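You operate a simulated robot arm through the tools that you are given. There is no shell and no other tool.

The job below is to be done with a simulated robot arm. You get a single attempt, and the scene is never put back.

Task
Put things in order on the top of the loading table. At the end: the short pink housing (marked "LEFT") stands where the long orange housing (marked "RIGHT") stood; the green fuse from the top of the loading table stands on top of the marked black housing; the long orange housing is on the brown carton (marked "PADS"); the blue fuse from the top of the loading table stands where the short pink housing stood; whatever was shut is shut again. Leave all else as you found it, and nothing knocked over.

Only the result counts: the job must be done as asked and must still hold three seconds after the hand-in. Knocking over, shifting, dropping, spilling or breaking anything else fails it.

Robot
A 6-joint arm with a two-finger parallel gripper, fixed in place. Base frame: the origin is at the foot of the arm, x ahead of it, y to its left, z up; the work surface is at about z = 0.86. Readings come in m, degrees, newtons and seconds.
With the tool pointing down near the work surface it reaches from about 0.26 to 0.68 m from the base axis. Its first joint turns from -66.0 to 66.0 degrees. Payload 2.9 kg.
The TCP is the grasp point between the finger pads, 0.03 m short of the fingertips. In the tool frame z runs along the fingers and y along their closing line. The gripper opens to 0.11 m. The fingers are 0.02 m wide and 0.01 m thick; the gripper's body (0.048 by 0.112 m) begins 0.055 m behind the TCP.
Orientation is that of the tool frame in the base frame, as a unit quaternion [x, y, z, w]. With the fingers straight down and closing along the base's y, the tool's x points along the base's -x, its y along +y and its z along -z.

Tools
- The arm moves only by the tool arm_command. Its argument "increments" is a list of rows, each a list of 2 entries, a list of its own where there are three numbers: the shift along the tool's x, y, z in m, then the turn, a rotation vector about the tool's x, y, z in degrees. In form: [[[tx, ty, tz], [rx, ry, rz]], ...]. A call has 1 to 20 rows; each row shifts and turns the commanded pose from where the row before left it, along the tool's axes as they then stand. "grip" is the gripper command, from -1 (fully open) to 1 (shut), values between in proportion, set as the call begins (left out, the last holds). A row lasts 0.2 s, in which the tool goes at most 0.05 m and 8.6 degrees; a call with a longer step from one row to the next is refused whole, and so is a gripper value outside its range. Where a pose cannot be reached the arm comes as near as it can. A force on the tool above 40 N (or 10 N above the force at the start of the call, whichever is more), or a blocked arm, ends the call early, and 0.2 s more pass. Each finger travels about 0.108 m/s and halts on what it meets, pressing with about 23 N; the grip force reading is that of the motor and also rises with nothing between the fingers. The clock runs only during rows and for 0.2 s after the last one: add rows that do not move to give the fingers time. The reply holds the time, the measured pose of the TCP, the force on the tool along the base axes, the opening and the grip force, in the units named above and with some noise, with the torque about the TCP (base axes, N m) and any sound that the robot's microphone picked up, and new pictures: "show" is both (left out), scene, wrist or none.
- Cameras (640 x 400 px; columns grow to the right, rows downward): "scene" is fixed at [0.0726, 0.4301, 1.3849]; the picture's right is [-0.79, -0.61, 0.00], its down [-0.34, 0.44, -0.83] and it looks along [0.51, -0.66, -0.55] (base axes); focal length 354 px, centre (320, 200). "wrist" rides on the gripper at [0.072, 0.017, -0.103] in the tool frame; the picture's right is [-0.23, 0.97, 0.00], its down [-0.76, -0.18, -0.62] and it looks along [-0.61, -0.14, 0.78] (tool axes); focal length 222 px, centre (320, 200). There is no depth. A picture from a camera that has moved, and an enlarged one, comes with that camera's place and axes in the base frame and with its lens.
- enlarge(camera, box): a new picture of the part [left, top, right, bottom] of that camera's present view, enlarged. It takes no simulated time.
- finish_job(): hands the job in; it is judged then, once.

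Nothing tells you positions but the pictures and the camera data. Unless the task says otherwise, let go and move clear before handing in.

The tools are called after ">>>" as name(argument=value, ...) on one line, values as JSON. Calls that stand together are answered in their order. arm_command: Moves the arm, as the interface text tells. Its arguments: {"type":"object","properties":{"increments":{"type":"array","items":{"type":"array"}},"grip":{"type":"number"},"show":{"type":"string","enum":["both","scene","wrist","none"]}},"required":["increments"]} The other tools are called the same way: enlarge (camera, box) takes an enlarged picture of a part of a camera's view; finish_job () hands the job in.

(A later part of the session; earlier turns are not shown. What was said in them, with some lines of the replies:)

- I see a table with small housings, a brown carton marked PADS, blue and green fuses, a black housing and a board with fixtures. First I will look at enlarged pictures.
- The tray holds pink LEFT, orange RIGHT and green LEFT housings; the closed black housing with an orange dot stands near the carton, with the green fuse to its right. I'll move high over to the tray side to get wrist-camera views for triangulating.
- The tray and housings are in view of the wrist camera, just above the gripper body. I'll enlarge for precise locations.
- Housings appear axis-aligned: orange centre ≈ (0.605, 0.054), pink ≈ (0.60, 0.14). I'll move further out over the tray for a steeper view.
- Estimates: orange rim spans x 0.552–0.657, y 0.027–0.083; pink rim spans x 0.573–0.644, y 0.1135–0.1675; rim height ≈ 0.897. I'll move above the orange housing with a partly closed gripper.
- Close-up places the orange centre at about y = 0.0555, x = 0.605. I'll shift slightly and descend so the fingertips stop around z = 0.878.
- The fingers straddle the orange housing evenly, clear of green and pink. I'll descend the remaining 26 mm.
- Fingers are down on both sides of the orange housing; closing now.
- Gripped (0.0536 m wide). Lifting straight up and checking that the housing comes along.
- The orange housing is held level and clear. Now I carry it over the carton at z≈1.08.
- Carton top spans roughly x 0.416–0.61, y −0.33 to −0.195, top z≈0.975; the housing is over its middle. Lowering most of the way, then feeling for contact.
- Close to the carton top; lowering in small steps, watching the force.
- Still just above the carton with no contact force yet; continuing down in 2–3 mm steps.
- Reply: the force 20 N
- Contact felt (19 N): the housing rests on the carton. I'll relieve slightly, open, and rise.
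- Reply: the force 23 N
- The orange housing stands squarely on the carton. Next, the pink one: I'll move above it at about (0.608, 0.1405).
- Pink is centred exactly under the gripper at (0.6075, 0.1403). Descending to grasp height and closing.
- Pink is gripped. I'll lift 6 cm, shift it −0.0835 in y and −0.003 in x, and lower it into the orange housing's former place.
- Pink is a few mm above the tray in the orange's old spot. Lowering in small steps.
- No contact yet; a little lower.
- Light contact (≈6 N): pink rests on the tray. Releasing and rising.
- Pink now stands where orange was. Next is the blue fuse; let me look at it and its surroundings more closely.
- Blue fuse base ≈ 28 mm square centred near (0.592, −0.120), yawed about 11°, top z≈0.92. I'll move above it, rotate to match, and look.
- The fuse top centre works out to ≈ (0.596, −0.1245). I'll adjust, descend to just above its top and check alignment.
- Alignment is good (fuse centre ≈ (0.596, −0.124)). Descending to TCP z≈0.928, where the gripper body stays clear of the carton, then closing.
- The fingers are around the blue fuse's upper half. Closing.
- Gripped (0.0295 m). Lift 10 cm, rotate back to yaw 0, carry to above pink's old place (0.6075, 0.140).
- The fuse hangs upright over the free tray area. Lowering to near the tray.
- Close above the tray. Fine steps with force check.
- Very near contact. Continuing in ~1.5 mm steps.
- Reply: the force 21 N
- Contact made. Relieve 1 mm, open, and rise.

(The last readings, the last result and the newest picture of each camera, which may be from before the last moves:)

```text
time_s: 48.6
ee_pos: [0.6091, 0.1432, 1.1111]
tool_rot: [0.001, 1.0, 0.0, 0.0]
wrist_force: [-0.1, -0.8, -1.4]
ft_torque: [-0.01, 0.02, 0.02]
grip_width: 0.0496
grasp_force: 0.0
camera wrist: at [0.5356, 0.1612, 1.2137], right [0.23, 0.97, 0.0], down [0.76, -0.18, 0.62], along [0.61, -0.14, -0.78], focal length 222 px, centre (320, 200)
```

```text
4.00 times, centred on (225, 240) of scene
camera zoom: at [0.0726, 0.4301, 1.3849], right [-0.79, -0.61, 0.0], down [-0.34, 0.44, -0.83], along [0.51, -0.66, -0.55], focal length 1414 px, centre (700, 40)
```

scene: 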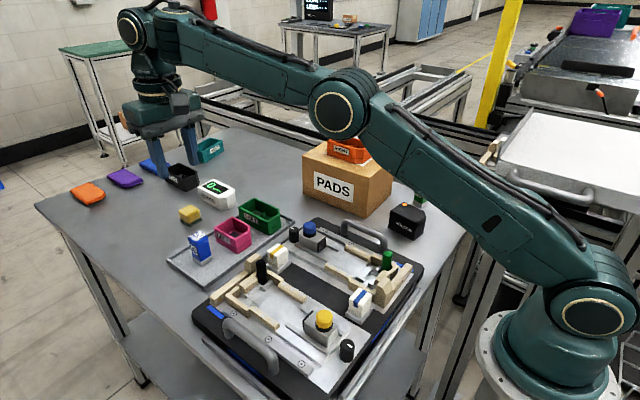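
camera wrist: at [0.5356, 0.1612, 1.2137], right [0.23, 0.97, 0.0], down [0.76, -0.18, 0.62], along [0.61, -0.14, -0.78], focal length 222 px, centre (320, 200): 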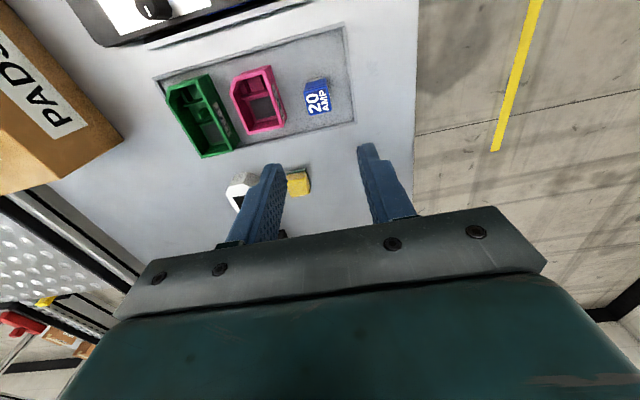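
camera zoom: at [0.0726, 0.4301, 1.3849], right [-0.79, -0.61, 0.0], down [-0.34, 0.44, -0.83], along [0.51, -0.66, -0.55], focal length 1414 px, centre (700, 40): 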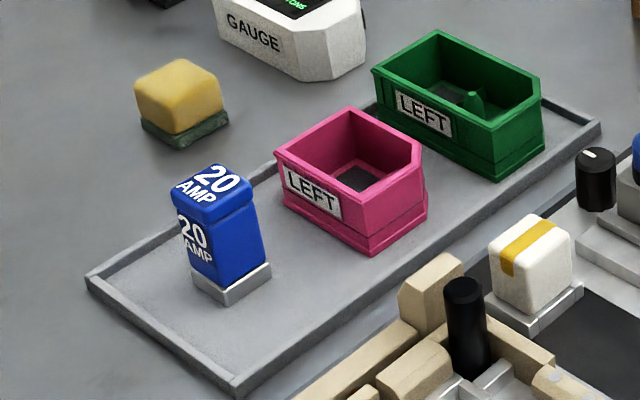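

Blue fuse stands upright in pink's old place. Next the green fuse near (0.335, −0.35) and the marked black housing near (0.32, −0.23); I'll move to a viewing pose.

>>> arm_command(increments=[[[0.029, -0.035, 0], [0, 0, 0]], [[0.029, -0.035, 0], [0, 0, 0]], [[0.029, -0.035, 0], [0, 0, 0]], [[0.029, -0.035, 0], [0, 0, 0]], [[0.029, -0.035, 0], [0, 0, 0]], [[0.029, -0.035, 0], [0, 0, 0]], [[0.029, -0.035, 0], [0, 0, 0]], [[0.029, -0.035, 0], [0, 0, 0]], [[0.029, -0.035, 0], [0, 0, 0]], [[0.029, -0.035, 0], [0, 0, 0]], [[0.029, -0.035, 0], [0, 0, 0]], [[0.021, -0.035, 0], [0, 0, 0]], [[0, 0, 0], [0, 0, 0]], [[0, 0, 0], [0, 0, 0]]])

>>> enlarge(camera="wrist", box=[200, 40, 440, 220])

>>> enlarge(camera="scene", box=[160, 190, 290, 290])

```text
time_s: 51.6
ee_pos: [0.2714, -0.2796, 1.1096]
tool_rot: [0.0, 1.0, 0.0, 0.0]
wrist_force: [-0.3, -0.5, -0.2]
ft_torque: [0.03, -0.02, 0.02]
grip_width: 0.0497
grasp_force: 0.1
camera wrist: at [0.1978, -0.2618, 1.2132], right [0.23, 0.97, 0.0], down [0.76, -0.18, 0.62], along [0.61, -0.14, -0.78], focal length 222 px, centre (320, 200)
```

scene: 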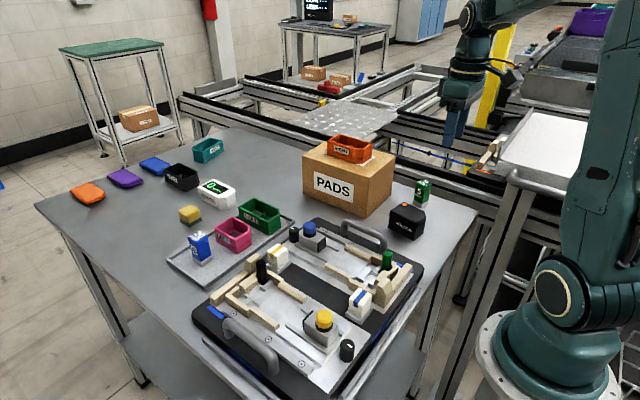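
wrist: 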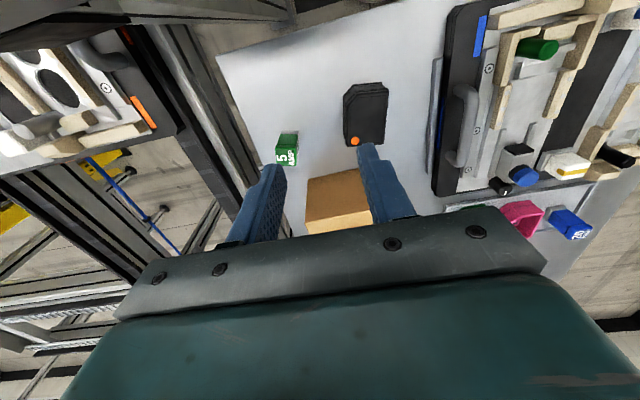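

```text
2.22 times, centred on (320, 130) of wrist
camera zoom: at [0.1978, -0.2618, 1.2132], right [0.23, 0.97, 0.0], down [0.76, -0.18, 0.62], along [0.61, -0.14, -0.78], focal length 494 px, centre (320, 356)
```

zoom: 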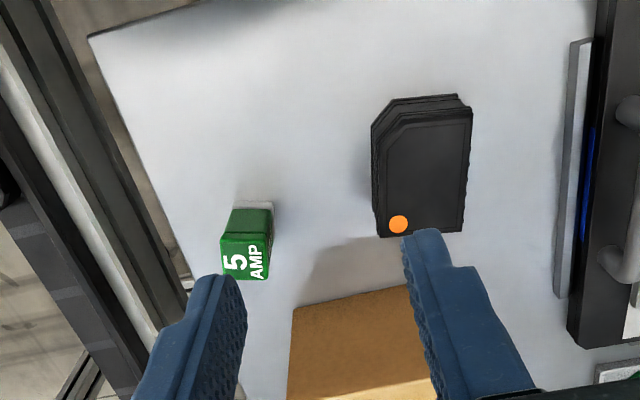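

```text
4.00 times, centred on (225, 240) of scene
camera zoom: at [0.0726, 0.4301, 1.3849], right [-0.79, -0.61, 0.0], down [-0.34, 0.44, -0.83], along [0.51, -0.66, -0.55], focal length 1414 px, centre (700, 40)
```

zoom: 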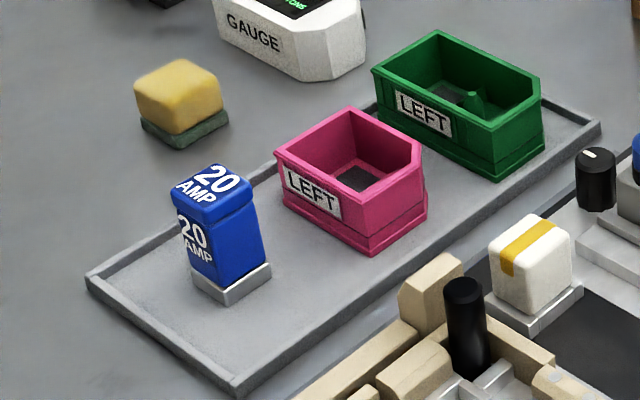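

Green fuse top centre ≈ (0.338, −0.347), yaw ≈ −11.5°; black housing lid centre ≈ (0.316, −0.224). Moving above the green fuse and rotating to match.

>>> arm_command(increments=[[[-0.0225, -0.0227, 0], [0, 0, 0]], [[-0.0225, -0.0227, 0], [0, 0, 0]], [[-0.0225, -0.0227, 0], [0, 0, 0]], [[0, 0, 0], [0, 0, 5.75]], [[0, 0, 0], [0, 0, 5.75]], [[0, 0, 0.035], [0, 0, 0]], [[0, 0, 0.035], [0, 0, 0]], [[0, 0, 0], [0, 0, 0]], [[0, 0, 0], [0, 0, 0]]])

>>> enlarge(camera="wrist", box=[200, 40, 440, 220])

>>> enlarge(camera="scene", box=[370, 110, 510, 250])

```text
time_s: 53.6
ee_pos: [0.3374, -0.3456, 1.0399]
tool_rot: [0.1, 0.995, -0.001, 0.0]
wrist_force: [0.1, 0.6, 0.0]
ft_torque: [0.04, -0.02, 0.0]
grip_width: 0.0492
grasp_force: 0.1
camera wrist: at [0.2675, -0.3135, 1.1432], right [0.42, 0.91, 0.0], down [0.71, -0.33, 0.62], along [0.57, -0.26, -0.78], focal length 222 px, centre (320, 200)
```

scene: 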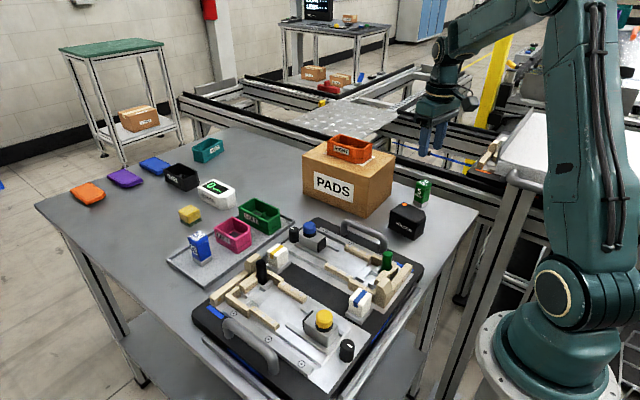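
wrist: 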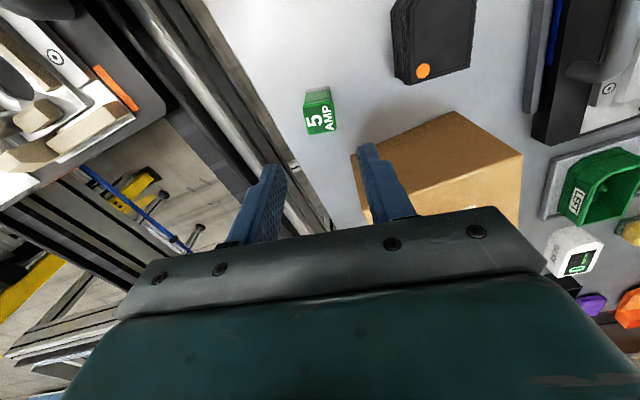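

```text
2.22 times, centred on (320, 130) of wrist
camera zoom: at [0.2675, -0.3135, 1.1432], right [0.42, 0.91, 0.0], down [0.71, -0.33, 0.62], along [0.57, -0.26, -0.78], focal length 494 px, centre (320, 356)
```

zoom: 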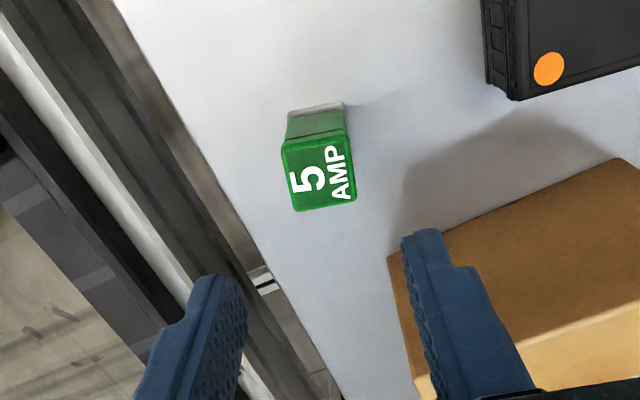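

```text
2.86 times, centred on (440, 180) of scene
camera zoom: at [0.0726, 0.4301, 1.3849], right [-0.79, -0.61, 0.0], down [-0.34, 0.44, -0.83], along [0.51, -0.66, -0.55], focal length 1010 px, centre (-23, 257)
```

zoom: 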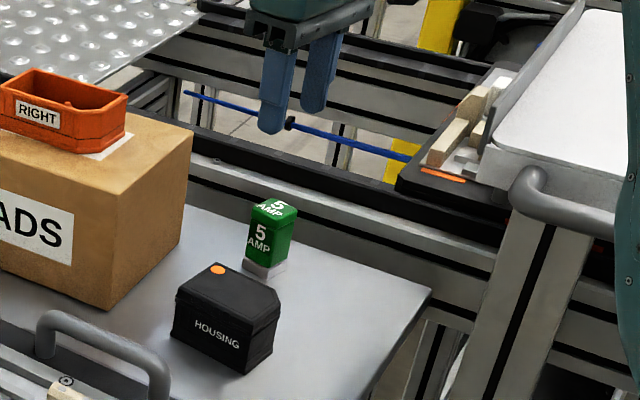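

The gripper is centred over the green fuse. A small 2° yaw trim, then descend to just above and check.

>>> arm_command(increments=[[[0, 0, 0.025], [0, 0, 2]], [[0, 0, 0.025], [0, 0, 0]], [[0, 0, 0.02], [0, 0, 0]], [[0, 0, 0], [0, 0, 0]], [[0, 0, 0], [0, 0, 0]]])

>>> enlarge(camera="wrist", box=[200, 60, 440, 240])

>>> enlarge(camera="scene", box=[370, 130, 490, 250])

```text
time_s: 54.8
ee_pos: [0.335, -0.3471, 0.9691]
tool_rot: [0.118, 0.993, 0.0, 0.0]
wrist_force: [0.4, 0.4, -0.5]
ft_torque: [-0.01, 0.01, 0.04]
grip_width: 0.0494
grasp_force: 0.0
camera wrist: at [0.2678, -0.3132, 1.0733], right [0.45, 0.89, 0.0], down [0.7, -0.35, 0.62], along [0.56, -0.28, -0.78], focal length 222 px, centre (320, 200)
```

scene: 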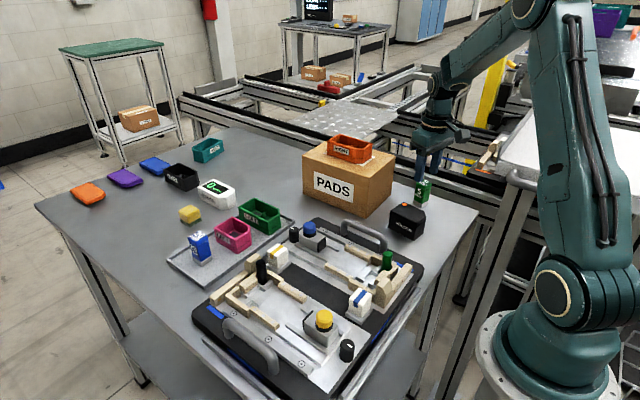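
wrist: 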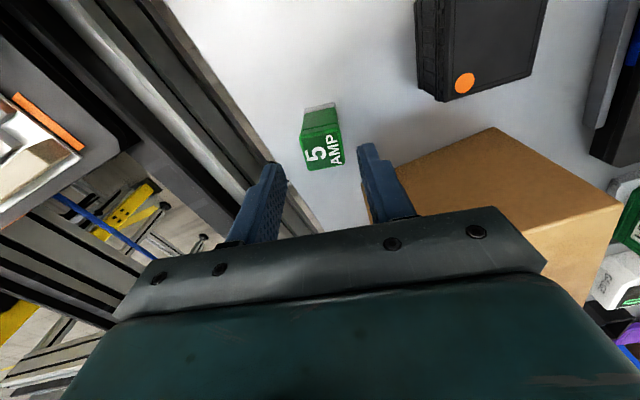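

```text
2.22 times, centred on (320, 150) of wrist
camera zoom: at [0.2678, -0.3132, 1.0733], right [0.45, 0.89, 0.0], down [0.7, -0.35, 0.62], along [0.56, -0.28, -0.78], focal length 494 px, centre (320, 311)
```

zoom: 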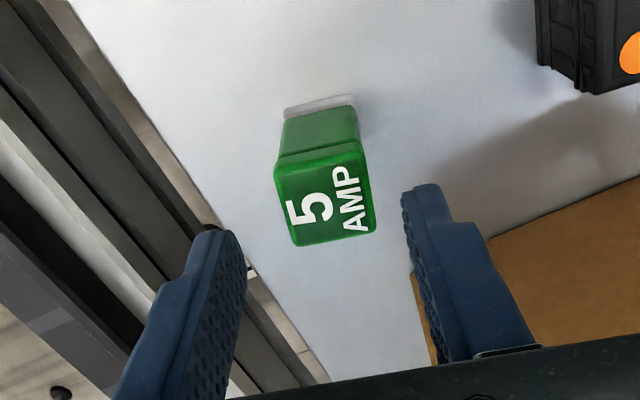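

```text
3.33 times, centred on (430, 190) of scene
camera zoom: at [0.0726, 0.4301, 1.3849], right [-0.79, -0.61, 0.0], down [-0.34, 0.44, -0.83], along [0.51, -0.66, -0.55], focal length 1178 px, centre (-47, 233)
```

zoom: 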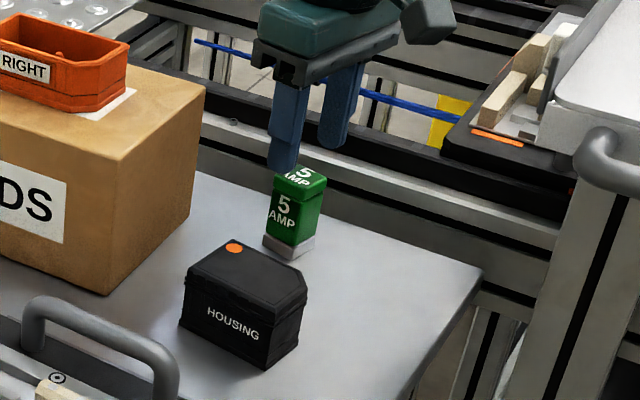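

Well aligned; small trim of 2 mm, then down to grasp height.

>>> arm_command(increments=[[[-0.002, 0.002, 0.018], [0, 0, 0]], [[0, 0, 0.014], [0, 0, 0]], [[0, 0, 0.01], [0, 0, 0]], [[0, 0, 0], [0, 0, 0]]])

>>> enlarge(camera="scene", box=[370, 130, 490, 250])

```text
time_s: 55.8
ee_pos: [0.3363, -0.345, 0.9279]
tool_rot: [0.117, 0.993, 0.0, -0.001]
wrist_force: [0.2, -0.2, 0.1]
ft_torque: [-0.02, 0.02, 0.03]
grip_width: 0.0495
grasp_force: 0.0
camera wrist: at [0.2693, -0.31, 1.031], right [0.45, 0.89, 0.0], down [0.7, -0.35, 0.62], along [0.56, -0.28, -0.78], focal length 222 px, centre (320, 200)
```

scene: 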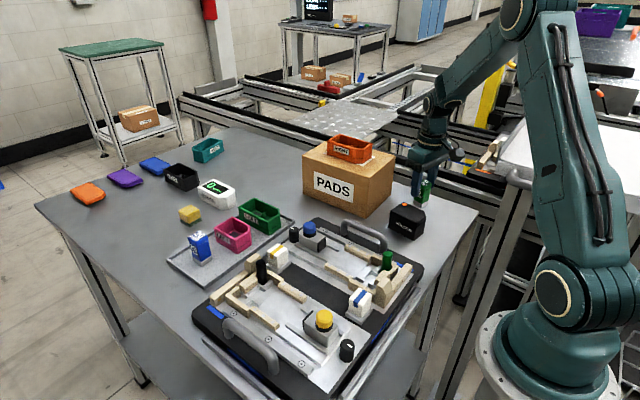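
wrist: 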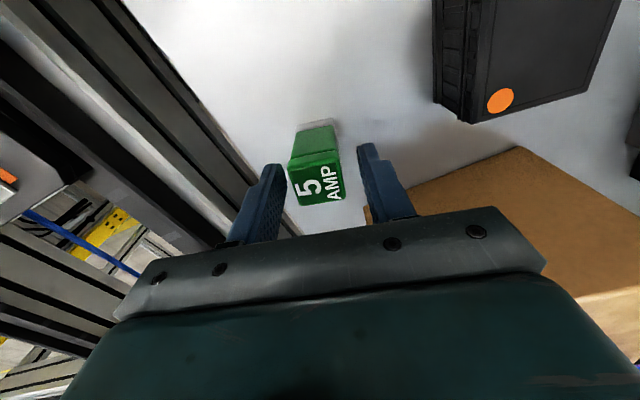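

```text
3.33 times, centred on (430, 190) of scene
camera zoom: at [0.0726, 0.4301, 1.3849], right [-0.79, -0.61, 0.0], down [-0.34, 0.44, -0.83], along [0.51, -0.66, -0.55], focal length 1178 px, centre (-47, 233)
```

zoom: 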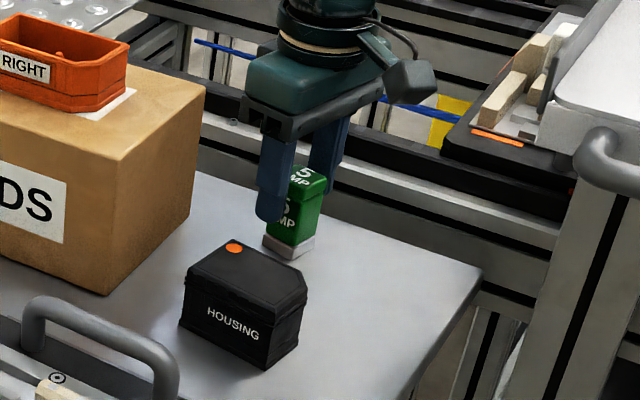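

Fingers straddle the green fuse. Closing, then lifting.

>>> arm_command(increments=[[[0, 0, 0], [0, 0, 0]], [[0, 0, 0], [0, 0, 0]], [[0, 0, 0], [0, 0, 0]], [[0, 0, 0], [0, 0, 0]]], grip=1, show="wrist")

>>> arm_command(increments=[[[0, 0, -0.02], [0, 0, 0]], [[0, 0, -0.04], [0, 0, 0]], [[0, 0, -0.04], [0, 0, 0]], [[0, 0, 0], [0, 0, 0]], [[0, 0, 0], [0, 0, 0]]])

>>> enlarge(camera="wrist", box=[200, 0, 640, 240])

>>> enlarge(camera="scene", box=[370, 130, 490, 250])

```text
time_s: 56.8
ee_pos: [0.3359, -0.3453, 0.9295]
tool_rot: [0.117, 0.993, -0.001, 0.0]
wrist_force: [-0.2, -0.2, -0.6]
ft_torque: [-0.06, -0.03, 0.02]
grip_width: 0.0296
grasp_force: 22.9
camera wrist: at [0.2693, -0.31, 1.0311], right [0.45, 0.89, 0.0], down [0.7, -0.35, 0.62], along [0.56, -0.28, -0.78], focal length 222 px, centre (320, 200)
```

wrist: 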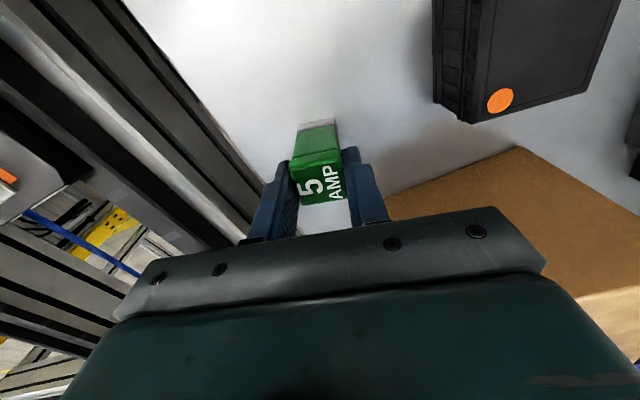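

```text
time_s: 58.0
ee_pos: [0.339, -0.345, 1.0253]
tool_rot: [0.118, 0.993, 0.0, 0.0]
wrist_force: [0.0, -0.5, -1.3]
ft_torque: [-0.02, -0.01, 0.0]
grip_width: 0.0293
grasp_force: 23.4
camera wrist: at [0.2708, -0.3115, 1.1297], right [0.45, 0.89, 0.0], down [0.7, -0.35, 0.62], along [0.56, -0.28, -0.78], focal length 222 px, centre (320, 200)
```

scene: 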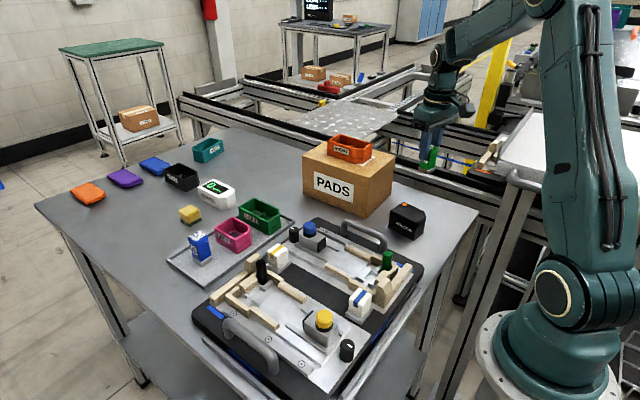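
wrist: 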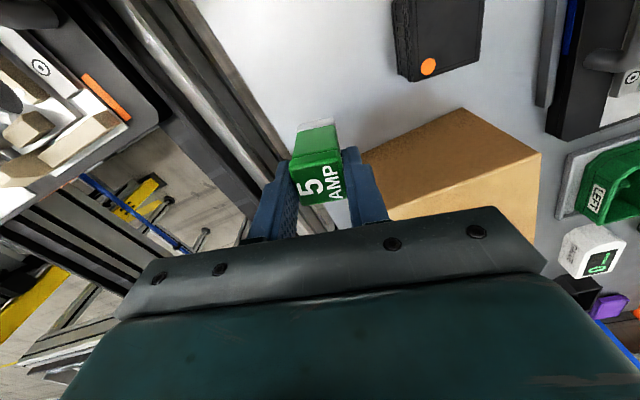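

```text
1.45 times, centred on (420, 120) of wrist
camera zoom: at [0.2708, -0.3115, 1.1297], right [0.45, 0.89, 0.0], down [0.7, -0.35, 0.62], along [0.56, -0.28, -0.78], focal length 323 px, centre (174, 316)
```

zoom: 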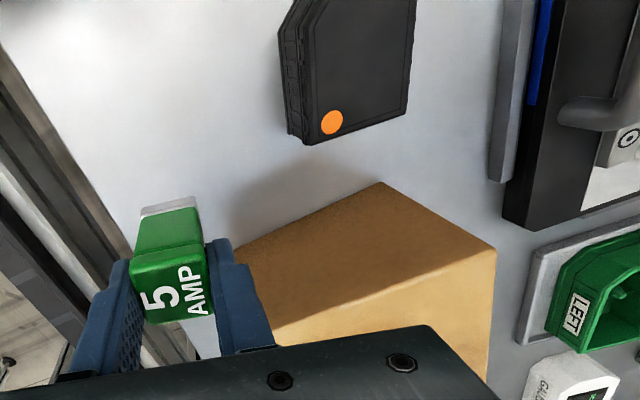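

```text
3.33 times, centred on (430, 190) of scene
camera zoom: at [0.0726, 0.4301, 1.3849], right [-0.79, -0.61, 0.0], down [-0.34, 0.44, -0.83], along [0.51, -0.66, -0.55], focal length 1178 px, centre (-47, 233)
```

zoom: 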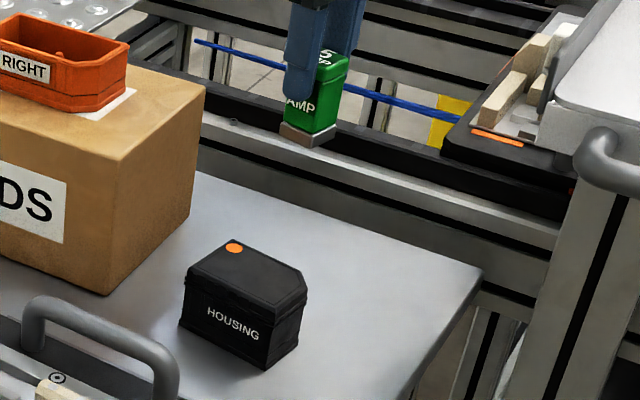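

Green fuse lifted. Carrying it over the lid centre (~(0.317, −0.227)) and turning it parallel to the housing.

>>> arm_command(increments=[[[0, 0, 0], [0, 0, -5]], [[0.0124, 0.0379, 0], [0, 0, 0]], [[0.0124, 0.0379, 0], [0, 0, 0]], [[0.0124, 0.0379, 0], [0, 0, 0]], [[0, 0, 0], [0, 0, 0]], [[0, 0, 0], [0, 0, 0]]])

>>> enlarge(camera="wrist", box=[200, 60, 440, 240])

>>> enlarge(camera="scene", box=[360, 130, 480, 250])

```text
time_s: 59.4
ee_pos: [0.3171, -0.2314, 1.0278]
tool_rot: [0.074, 0.997, 0.0, 0.0]
wrist_force: [0.0, 0.1, -1.1]
ft_torque: [0.03, 0.01, 0.02]
grip_width: 0.0294
grasp_force: 23.0
camera wrist: at [0.2469, -0.2013, 1.1319], right [0.37, 0.93, 0.0], down [0.73, -0.29, 0.62], along [0.58, -0.23, -0.78], focal length 222 px, centre (320, 200)
```

scene: 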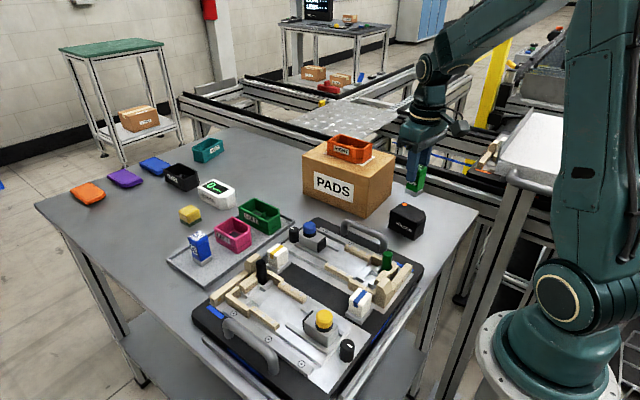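
wrist: 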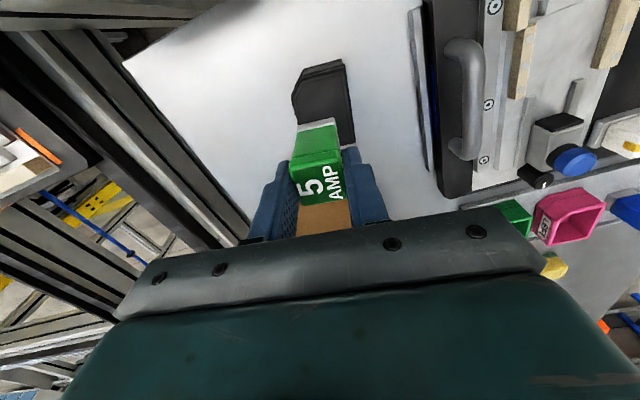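

```text
2.22 times, centred on (320, 150) of wrist
camera zoom: at [0.2469, -0.2013, 1.1319], right [0.37, 0.93, 0.0], down [0.73, -0.29, 0.62], along [0.58, -0.23, -0.78], focal length 494 px, centre (320, 311)
```

zoom: 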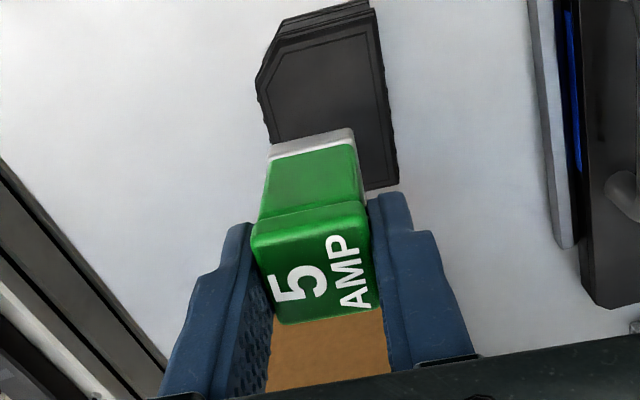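

```text
3.33 times, centred on (420, 190) of scene
camera zoom: at [0.0726, 0.4301, 1.3849], right [-0.79, -0.61, 0.0], down [-0.34, 0.44, -0.83], along [0.51, -0.66, -0.55], focal length 1178 px, centre (-13, 233)
```

zoom: 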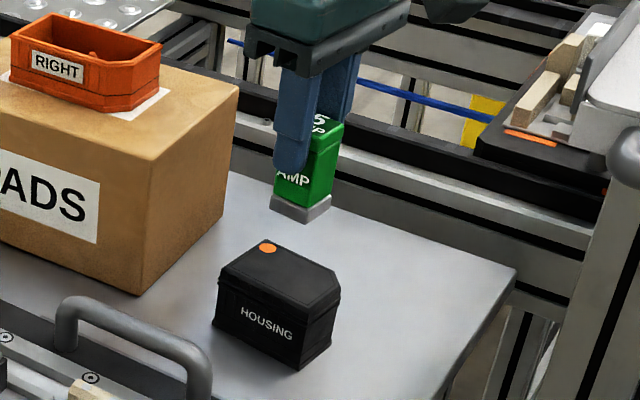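

Fuse is over the lid; housing lid centre now reads (0.3175, −0.227). A 3 mm trim and lower most of the way.

>>> arm_command(increments=[[[-0.0005, 0.003, 0.015], [0, 0, 0]], [[0, 0, 0.015], [0, 0, 0]], [[0, 0, 0.01], [0, 0, 0]], [[0, 0, 0], [0, 0, 0]], [[0, 0, 0], [0, 0, 0]]])

>>> enlarge(camera="wrist", box=[200, 60, 440, 240])

>>> enlarge(camera="scene", box=[360, 140, 460, 250])

```text
time_s: 60.6
ee_pos: [0.3179, -0.2256, 0.9888]
tool_rot: [0.074, 0.997, 0.0, 0.0]
wrist_force: [0.1, 0.6, -0.7]
ft_torque: [0.0, 0.0, 0.02]
grip_width: 0.0294
grasp_force: 23.2
camera wrist: at [0.2477, -0.1978, 1.0923], right [0.37, 0.93, 0.0], down [0.73, -0.29, 0.62], along [0.58, -0.23, -0.78], focal length 222 px, centre (320, 200)
```

scene: 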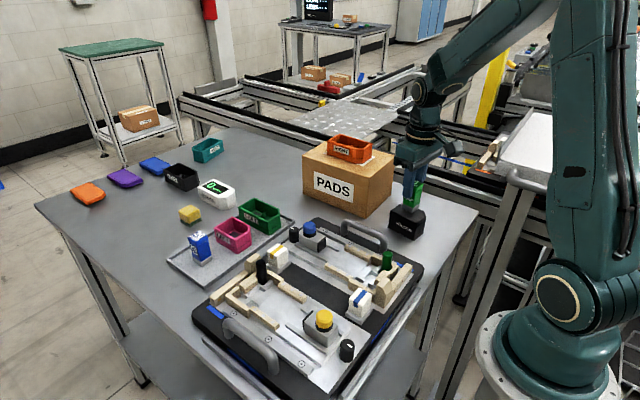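
wrist: 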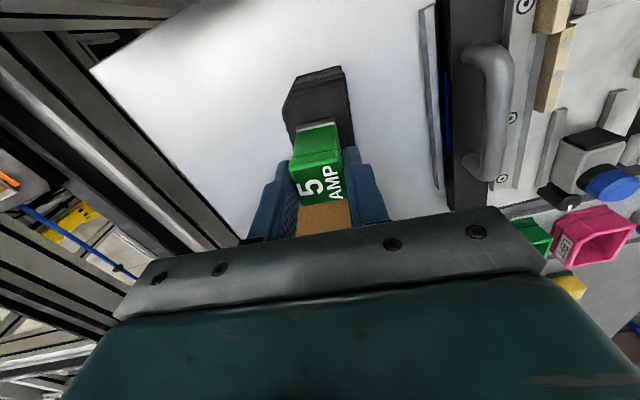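

```text
2.22 times, centred on (320, 150) of wrist
camera zoom: at [0.2477, -0.1978, 1.0923], right [0.37, 0.93, 0.0], down [0.73, -0.29, 0.62], along [0.58, -0.23, -0.78], focal length 494 px, centre (320, 311)
```

zoom: 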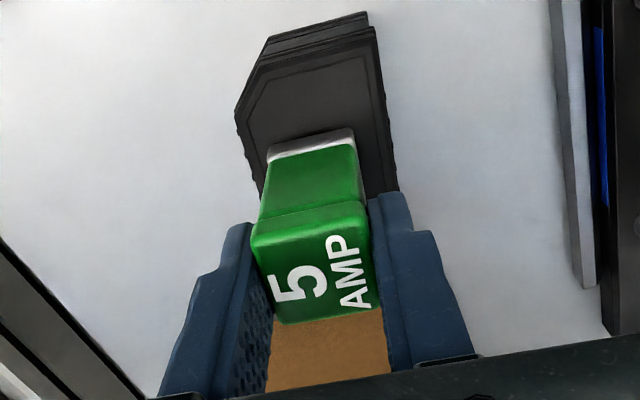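

```text
3.64 times, centred on (410, 195) of scene
camera zoom: at [0.0726, 0.4301, 1.3849], right [-0.79, -0.61, 0.0], down [-0.34, 0.44, -0.83], along [0.51, -0.66, -0.55], focal length 1285 px, centre (-7, 218)
```

zoom: 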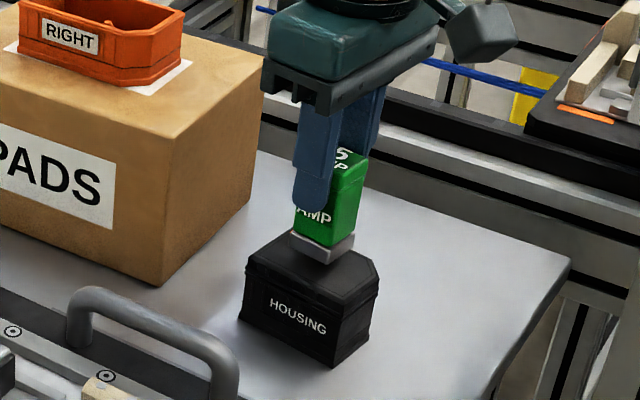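

Fuse hovers centred over the lid. Lowering in small steps until contact.

>>> arm_command(increments=[[[0, 0, 0.004], [0, 0, 0]], [[0, 0, 0.002], [0, 0, 0]], [[0, 0, 0], [0, 0, 0]]], show="none")

>>> arm_command(increments=[[[0, 0, 0.002], [0, 0, 0]], [[0, 0, 0], [0, 0, 0]]], show="none")

>>> arm_command(increments=[[[0, 0, 0.0015], [0, 0, 0]], [[0, 0, 0], [0, 0, 0]]], show="none")

>>> enlarge(camera="scene", box=[380, 170, 440, 250])

```text
time_s: 61.4
ee_pos: [0.3172, -0.2262, 0.9834]
tool_rot: [0.074, 0.997, 0.0, 0.0]
wrist_force: [-0.8, 0.3, -0.6]
ft_torque: [0.03, 0.02, -0.07]
grip_width: 0.0294
grasp_force: 23.5
```

```text
time_s: 62.0
ee_pos: [0.3185, -0.226, 0.9797]
tool_rot: [0.074, 0.997, -0.001, 0.001]
wrist_force: [-1.3, -0.1, 1.2]
ft_torque: [0.02, 0.0, 0.0]
grip_width: 0.0295
grasp_force: 22.9
```

```text
time_s: 62.6
ee_pos: [0.3189, -0.226, 0.9795]
tool_rot: [0.075, 0.997, 0.001, -0.001]
wrist_force: [-5.0, 4.7, 18.5]
ft_torque: [0.27, 0.37, -0.01]
grip_width: 0.0296
grasp_force: 22.9
```

```text
5.00 times, centred on (410, 210) of scene
camera zoom: at [0.0723, 0.4303, 1.3848], right [-0.79, -0.61, 0.0], down [-0.34, 0.44, -0.83], along [0.51, -0.66, -0.55], focal length 1767 px, centre (-130, 150)
```

zoom: 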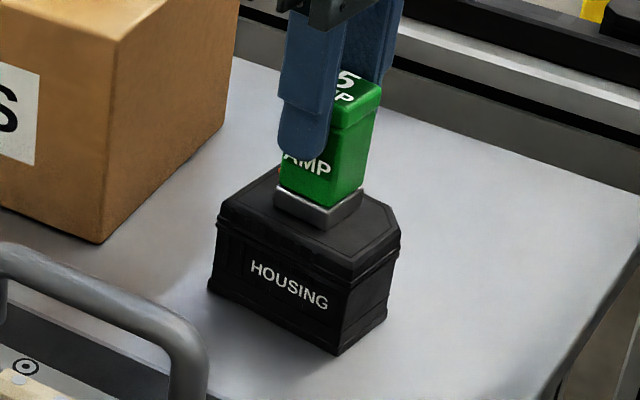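

Contact with the lid (18 N). I'll relieve it by 1.2 mm, open, and rise straight.

>>> arm_command(increments=[[[0, 0, -0.0012], [0, 0, 0]], [[0, 0, 0], [0, 0, 0]]], show="none")

>>> arm_command(increments=[[[0, 0, 0], [0, 0, 0]], [[0, 0, 0], [0, 0, 0]], [[0, 0, 0], [0, 0, 0]]], grip=0.1, show="none")

>>> enlarge(camera="scene", box=[380, 170, 440, 250])

```text
time_s: 63.2
ee_pos: [0.3185, -0.2251, 0.9791]
tool_rot: [0.074, 0.997, 0.0, 0.0]
wrist_force: [-1.1, 0.0, 1.5]
ft_torque: [-0.03, 0.06, -0.02]
grip_width: 0.0294
grasp_force: 22.7
```

```text
time_s: 64.0
ee_pos: [0.3191, -0.2254, 0.9802]
tool_rot: [0.075, 0.997, 0.0, -0.001]
wrist_force: [-0.6, -0.5, -0.2]
ft_torque: [0.0, -0.01, 0.0]
grip_width: 0.0493
grasp_force: 0.0
```

```text
5.00 times, centred on (410, 210) of scene
camera zoom: at [0.0726, 0.4301, 1.3849], right [-0.79, -0.61, 0.0], down [-0.34, 0.44, -0.83], along [0.51, -0.66, -0.55], focal length 1767 px, centre (-130, 150)
```

zoom: 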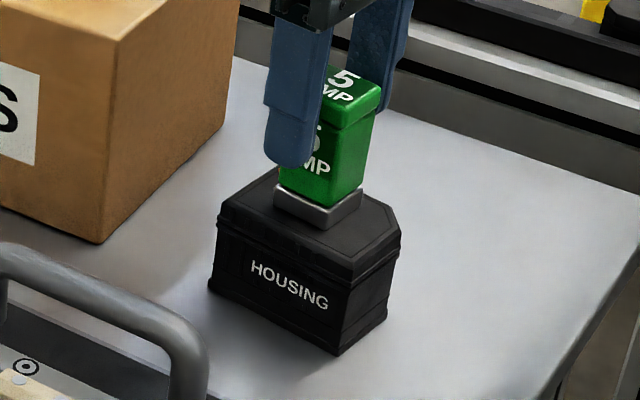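

The fuse stands on the lid, released. Rising straight up and moving clear to inspect everything.

>>> arm_command(increments=[[[0, 0, -0.02], [0, 0, 0]], [[0, 0, -0.03], [0, 0, 0]], [[0, 0, -0.045], [0, 0, 0]], [[0, 0, -0.045], [0, 0, 0]], [[0, 0, -0.03], [0, 0, 0]], [[0, 0, 0], [0, 0, 0]], [[0, 0, 0], [0, 0, 0]]])

>>> enlarge(camera="scene", box=[290, 120, 450, 260])

>>> enlarge(camera="scene", box=[60, 130, 310, 290])

>>> enlarge(camera="scene", box=[190, 210, 430, 390])

```text
time_s: 65.6
ee_pos: [0.3188, -0.2274, 1.1482]
tool_rot: [0.073, 0.997, -0.001, 0.0]
wrist_force: [0.3, 0.3, 0.5]
ft_torque: [0.01, -0.01, 0.0]
grip_width: 0.0496
grasp_force: 0.0
camera wrist: at [0.2481, -0.1988, 1.2517], right [0.37, 0.93, 0.0], down [0.73, -0.29, 0.62], along [0.58, -0.23, -0.78], focal length 222 px, centre (320, 200)
```

scene: 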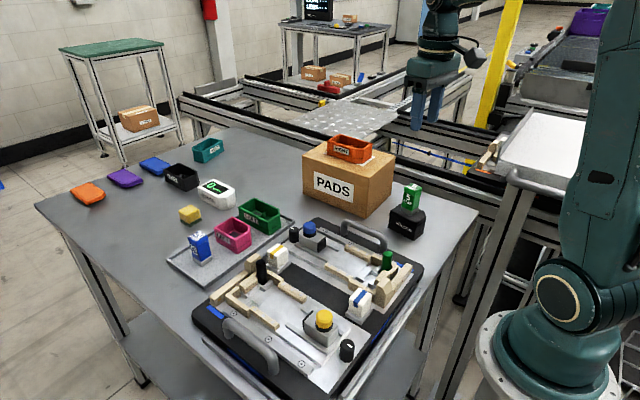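
wrist: 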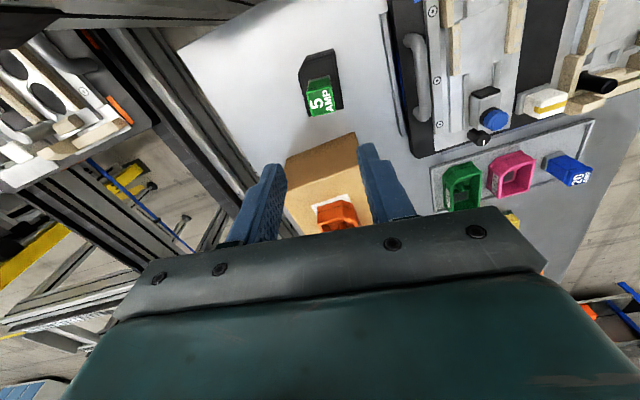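

```text
2.86 times, centred on (370, 190) of scene
camera zoom: at [0.0726, 0.4301, 1.3849], right [-0.79, -0.61, 0.0], down [-0.34, 0.44, -0.83], along [0.51, -0.66, -0.55], focal length 1010 px, centre (177, 229)
```

zoom: 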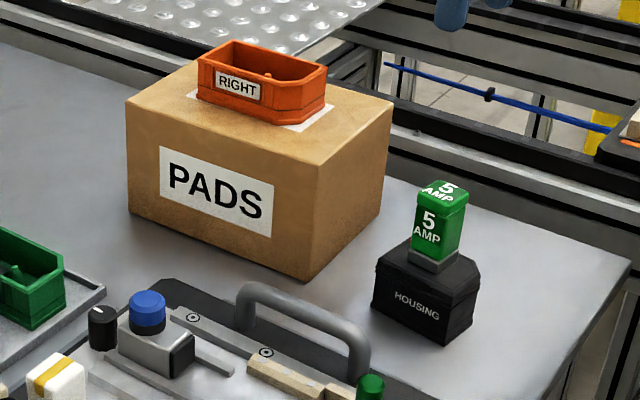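

```text
2.50 times, centred on (185, 210) of scene
camera zoom: at [0.0726, 0.4301, 1.3849], right [-0.79, -0.61, 0.0], down [-0.34, 0.44, -0.83], along [0.51, -0.66, -0.55], focal length 884 px, centre (658, 175)
```

zoom: 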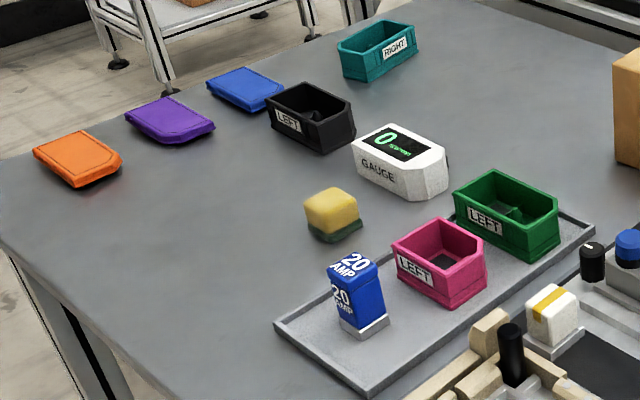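

```text
2.22 times, centred on (310, 300) of scene
camera zoom: at [0.0726, 0.4301, 1.3849], right [-0.79, -0.61, 0.0], down [-0.34, 0.44, -0.83], along [0.51, -0.66, -0.55], focal length 786 px, centre (342, -22)
```

zoom: 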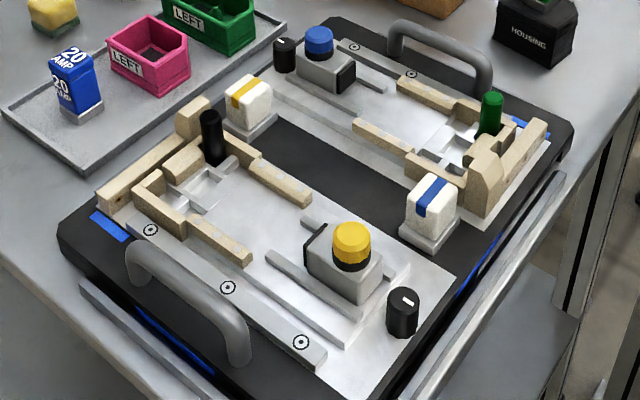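

The four moves check out: orange is on the carton, pink is in orange's old place, and the blue fuse stands in pink's old place. The green fuse stands on the dotted black housing, which stayed shut. Nothing else looks moved, and the arm is clear, so I'm handing in.

>>> finish_job()

```text
The job is handed in.
```

The job is handed in. I saw every item where you asked in the last pictures, but I haven't had the judging result back.

- **Long orange housing ("RIGHT"):** it stands on top of the brown PADS carton, near the middle.
- **Short pink housing ("LEFT"):** it stands on the tray where the orange housing was, within about a millimetre side to side and a few millimetres front to back by my estimate.
- **Blue fuse:** it stands upright on the tray where the pink housing was. I turned it about 11° so it sits square with the tray.
- **Green fuse:** it stands upright near the middle of the lid of the closed black housing with the orange dot. I took that one to be the "marked" housing, because the other black housing, labelled "LEFT", is open.

I didn't open anything, so nothing needed shutting again. Nothing else looked knocked over or moved. The gripper was open and well above the table when I handed in.
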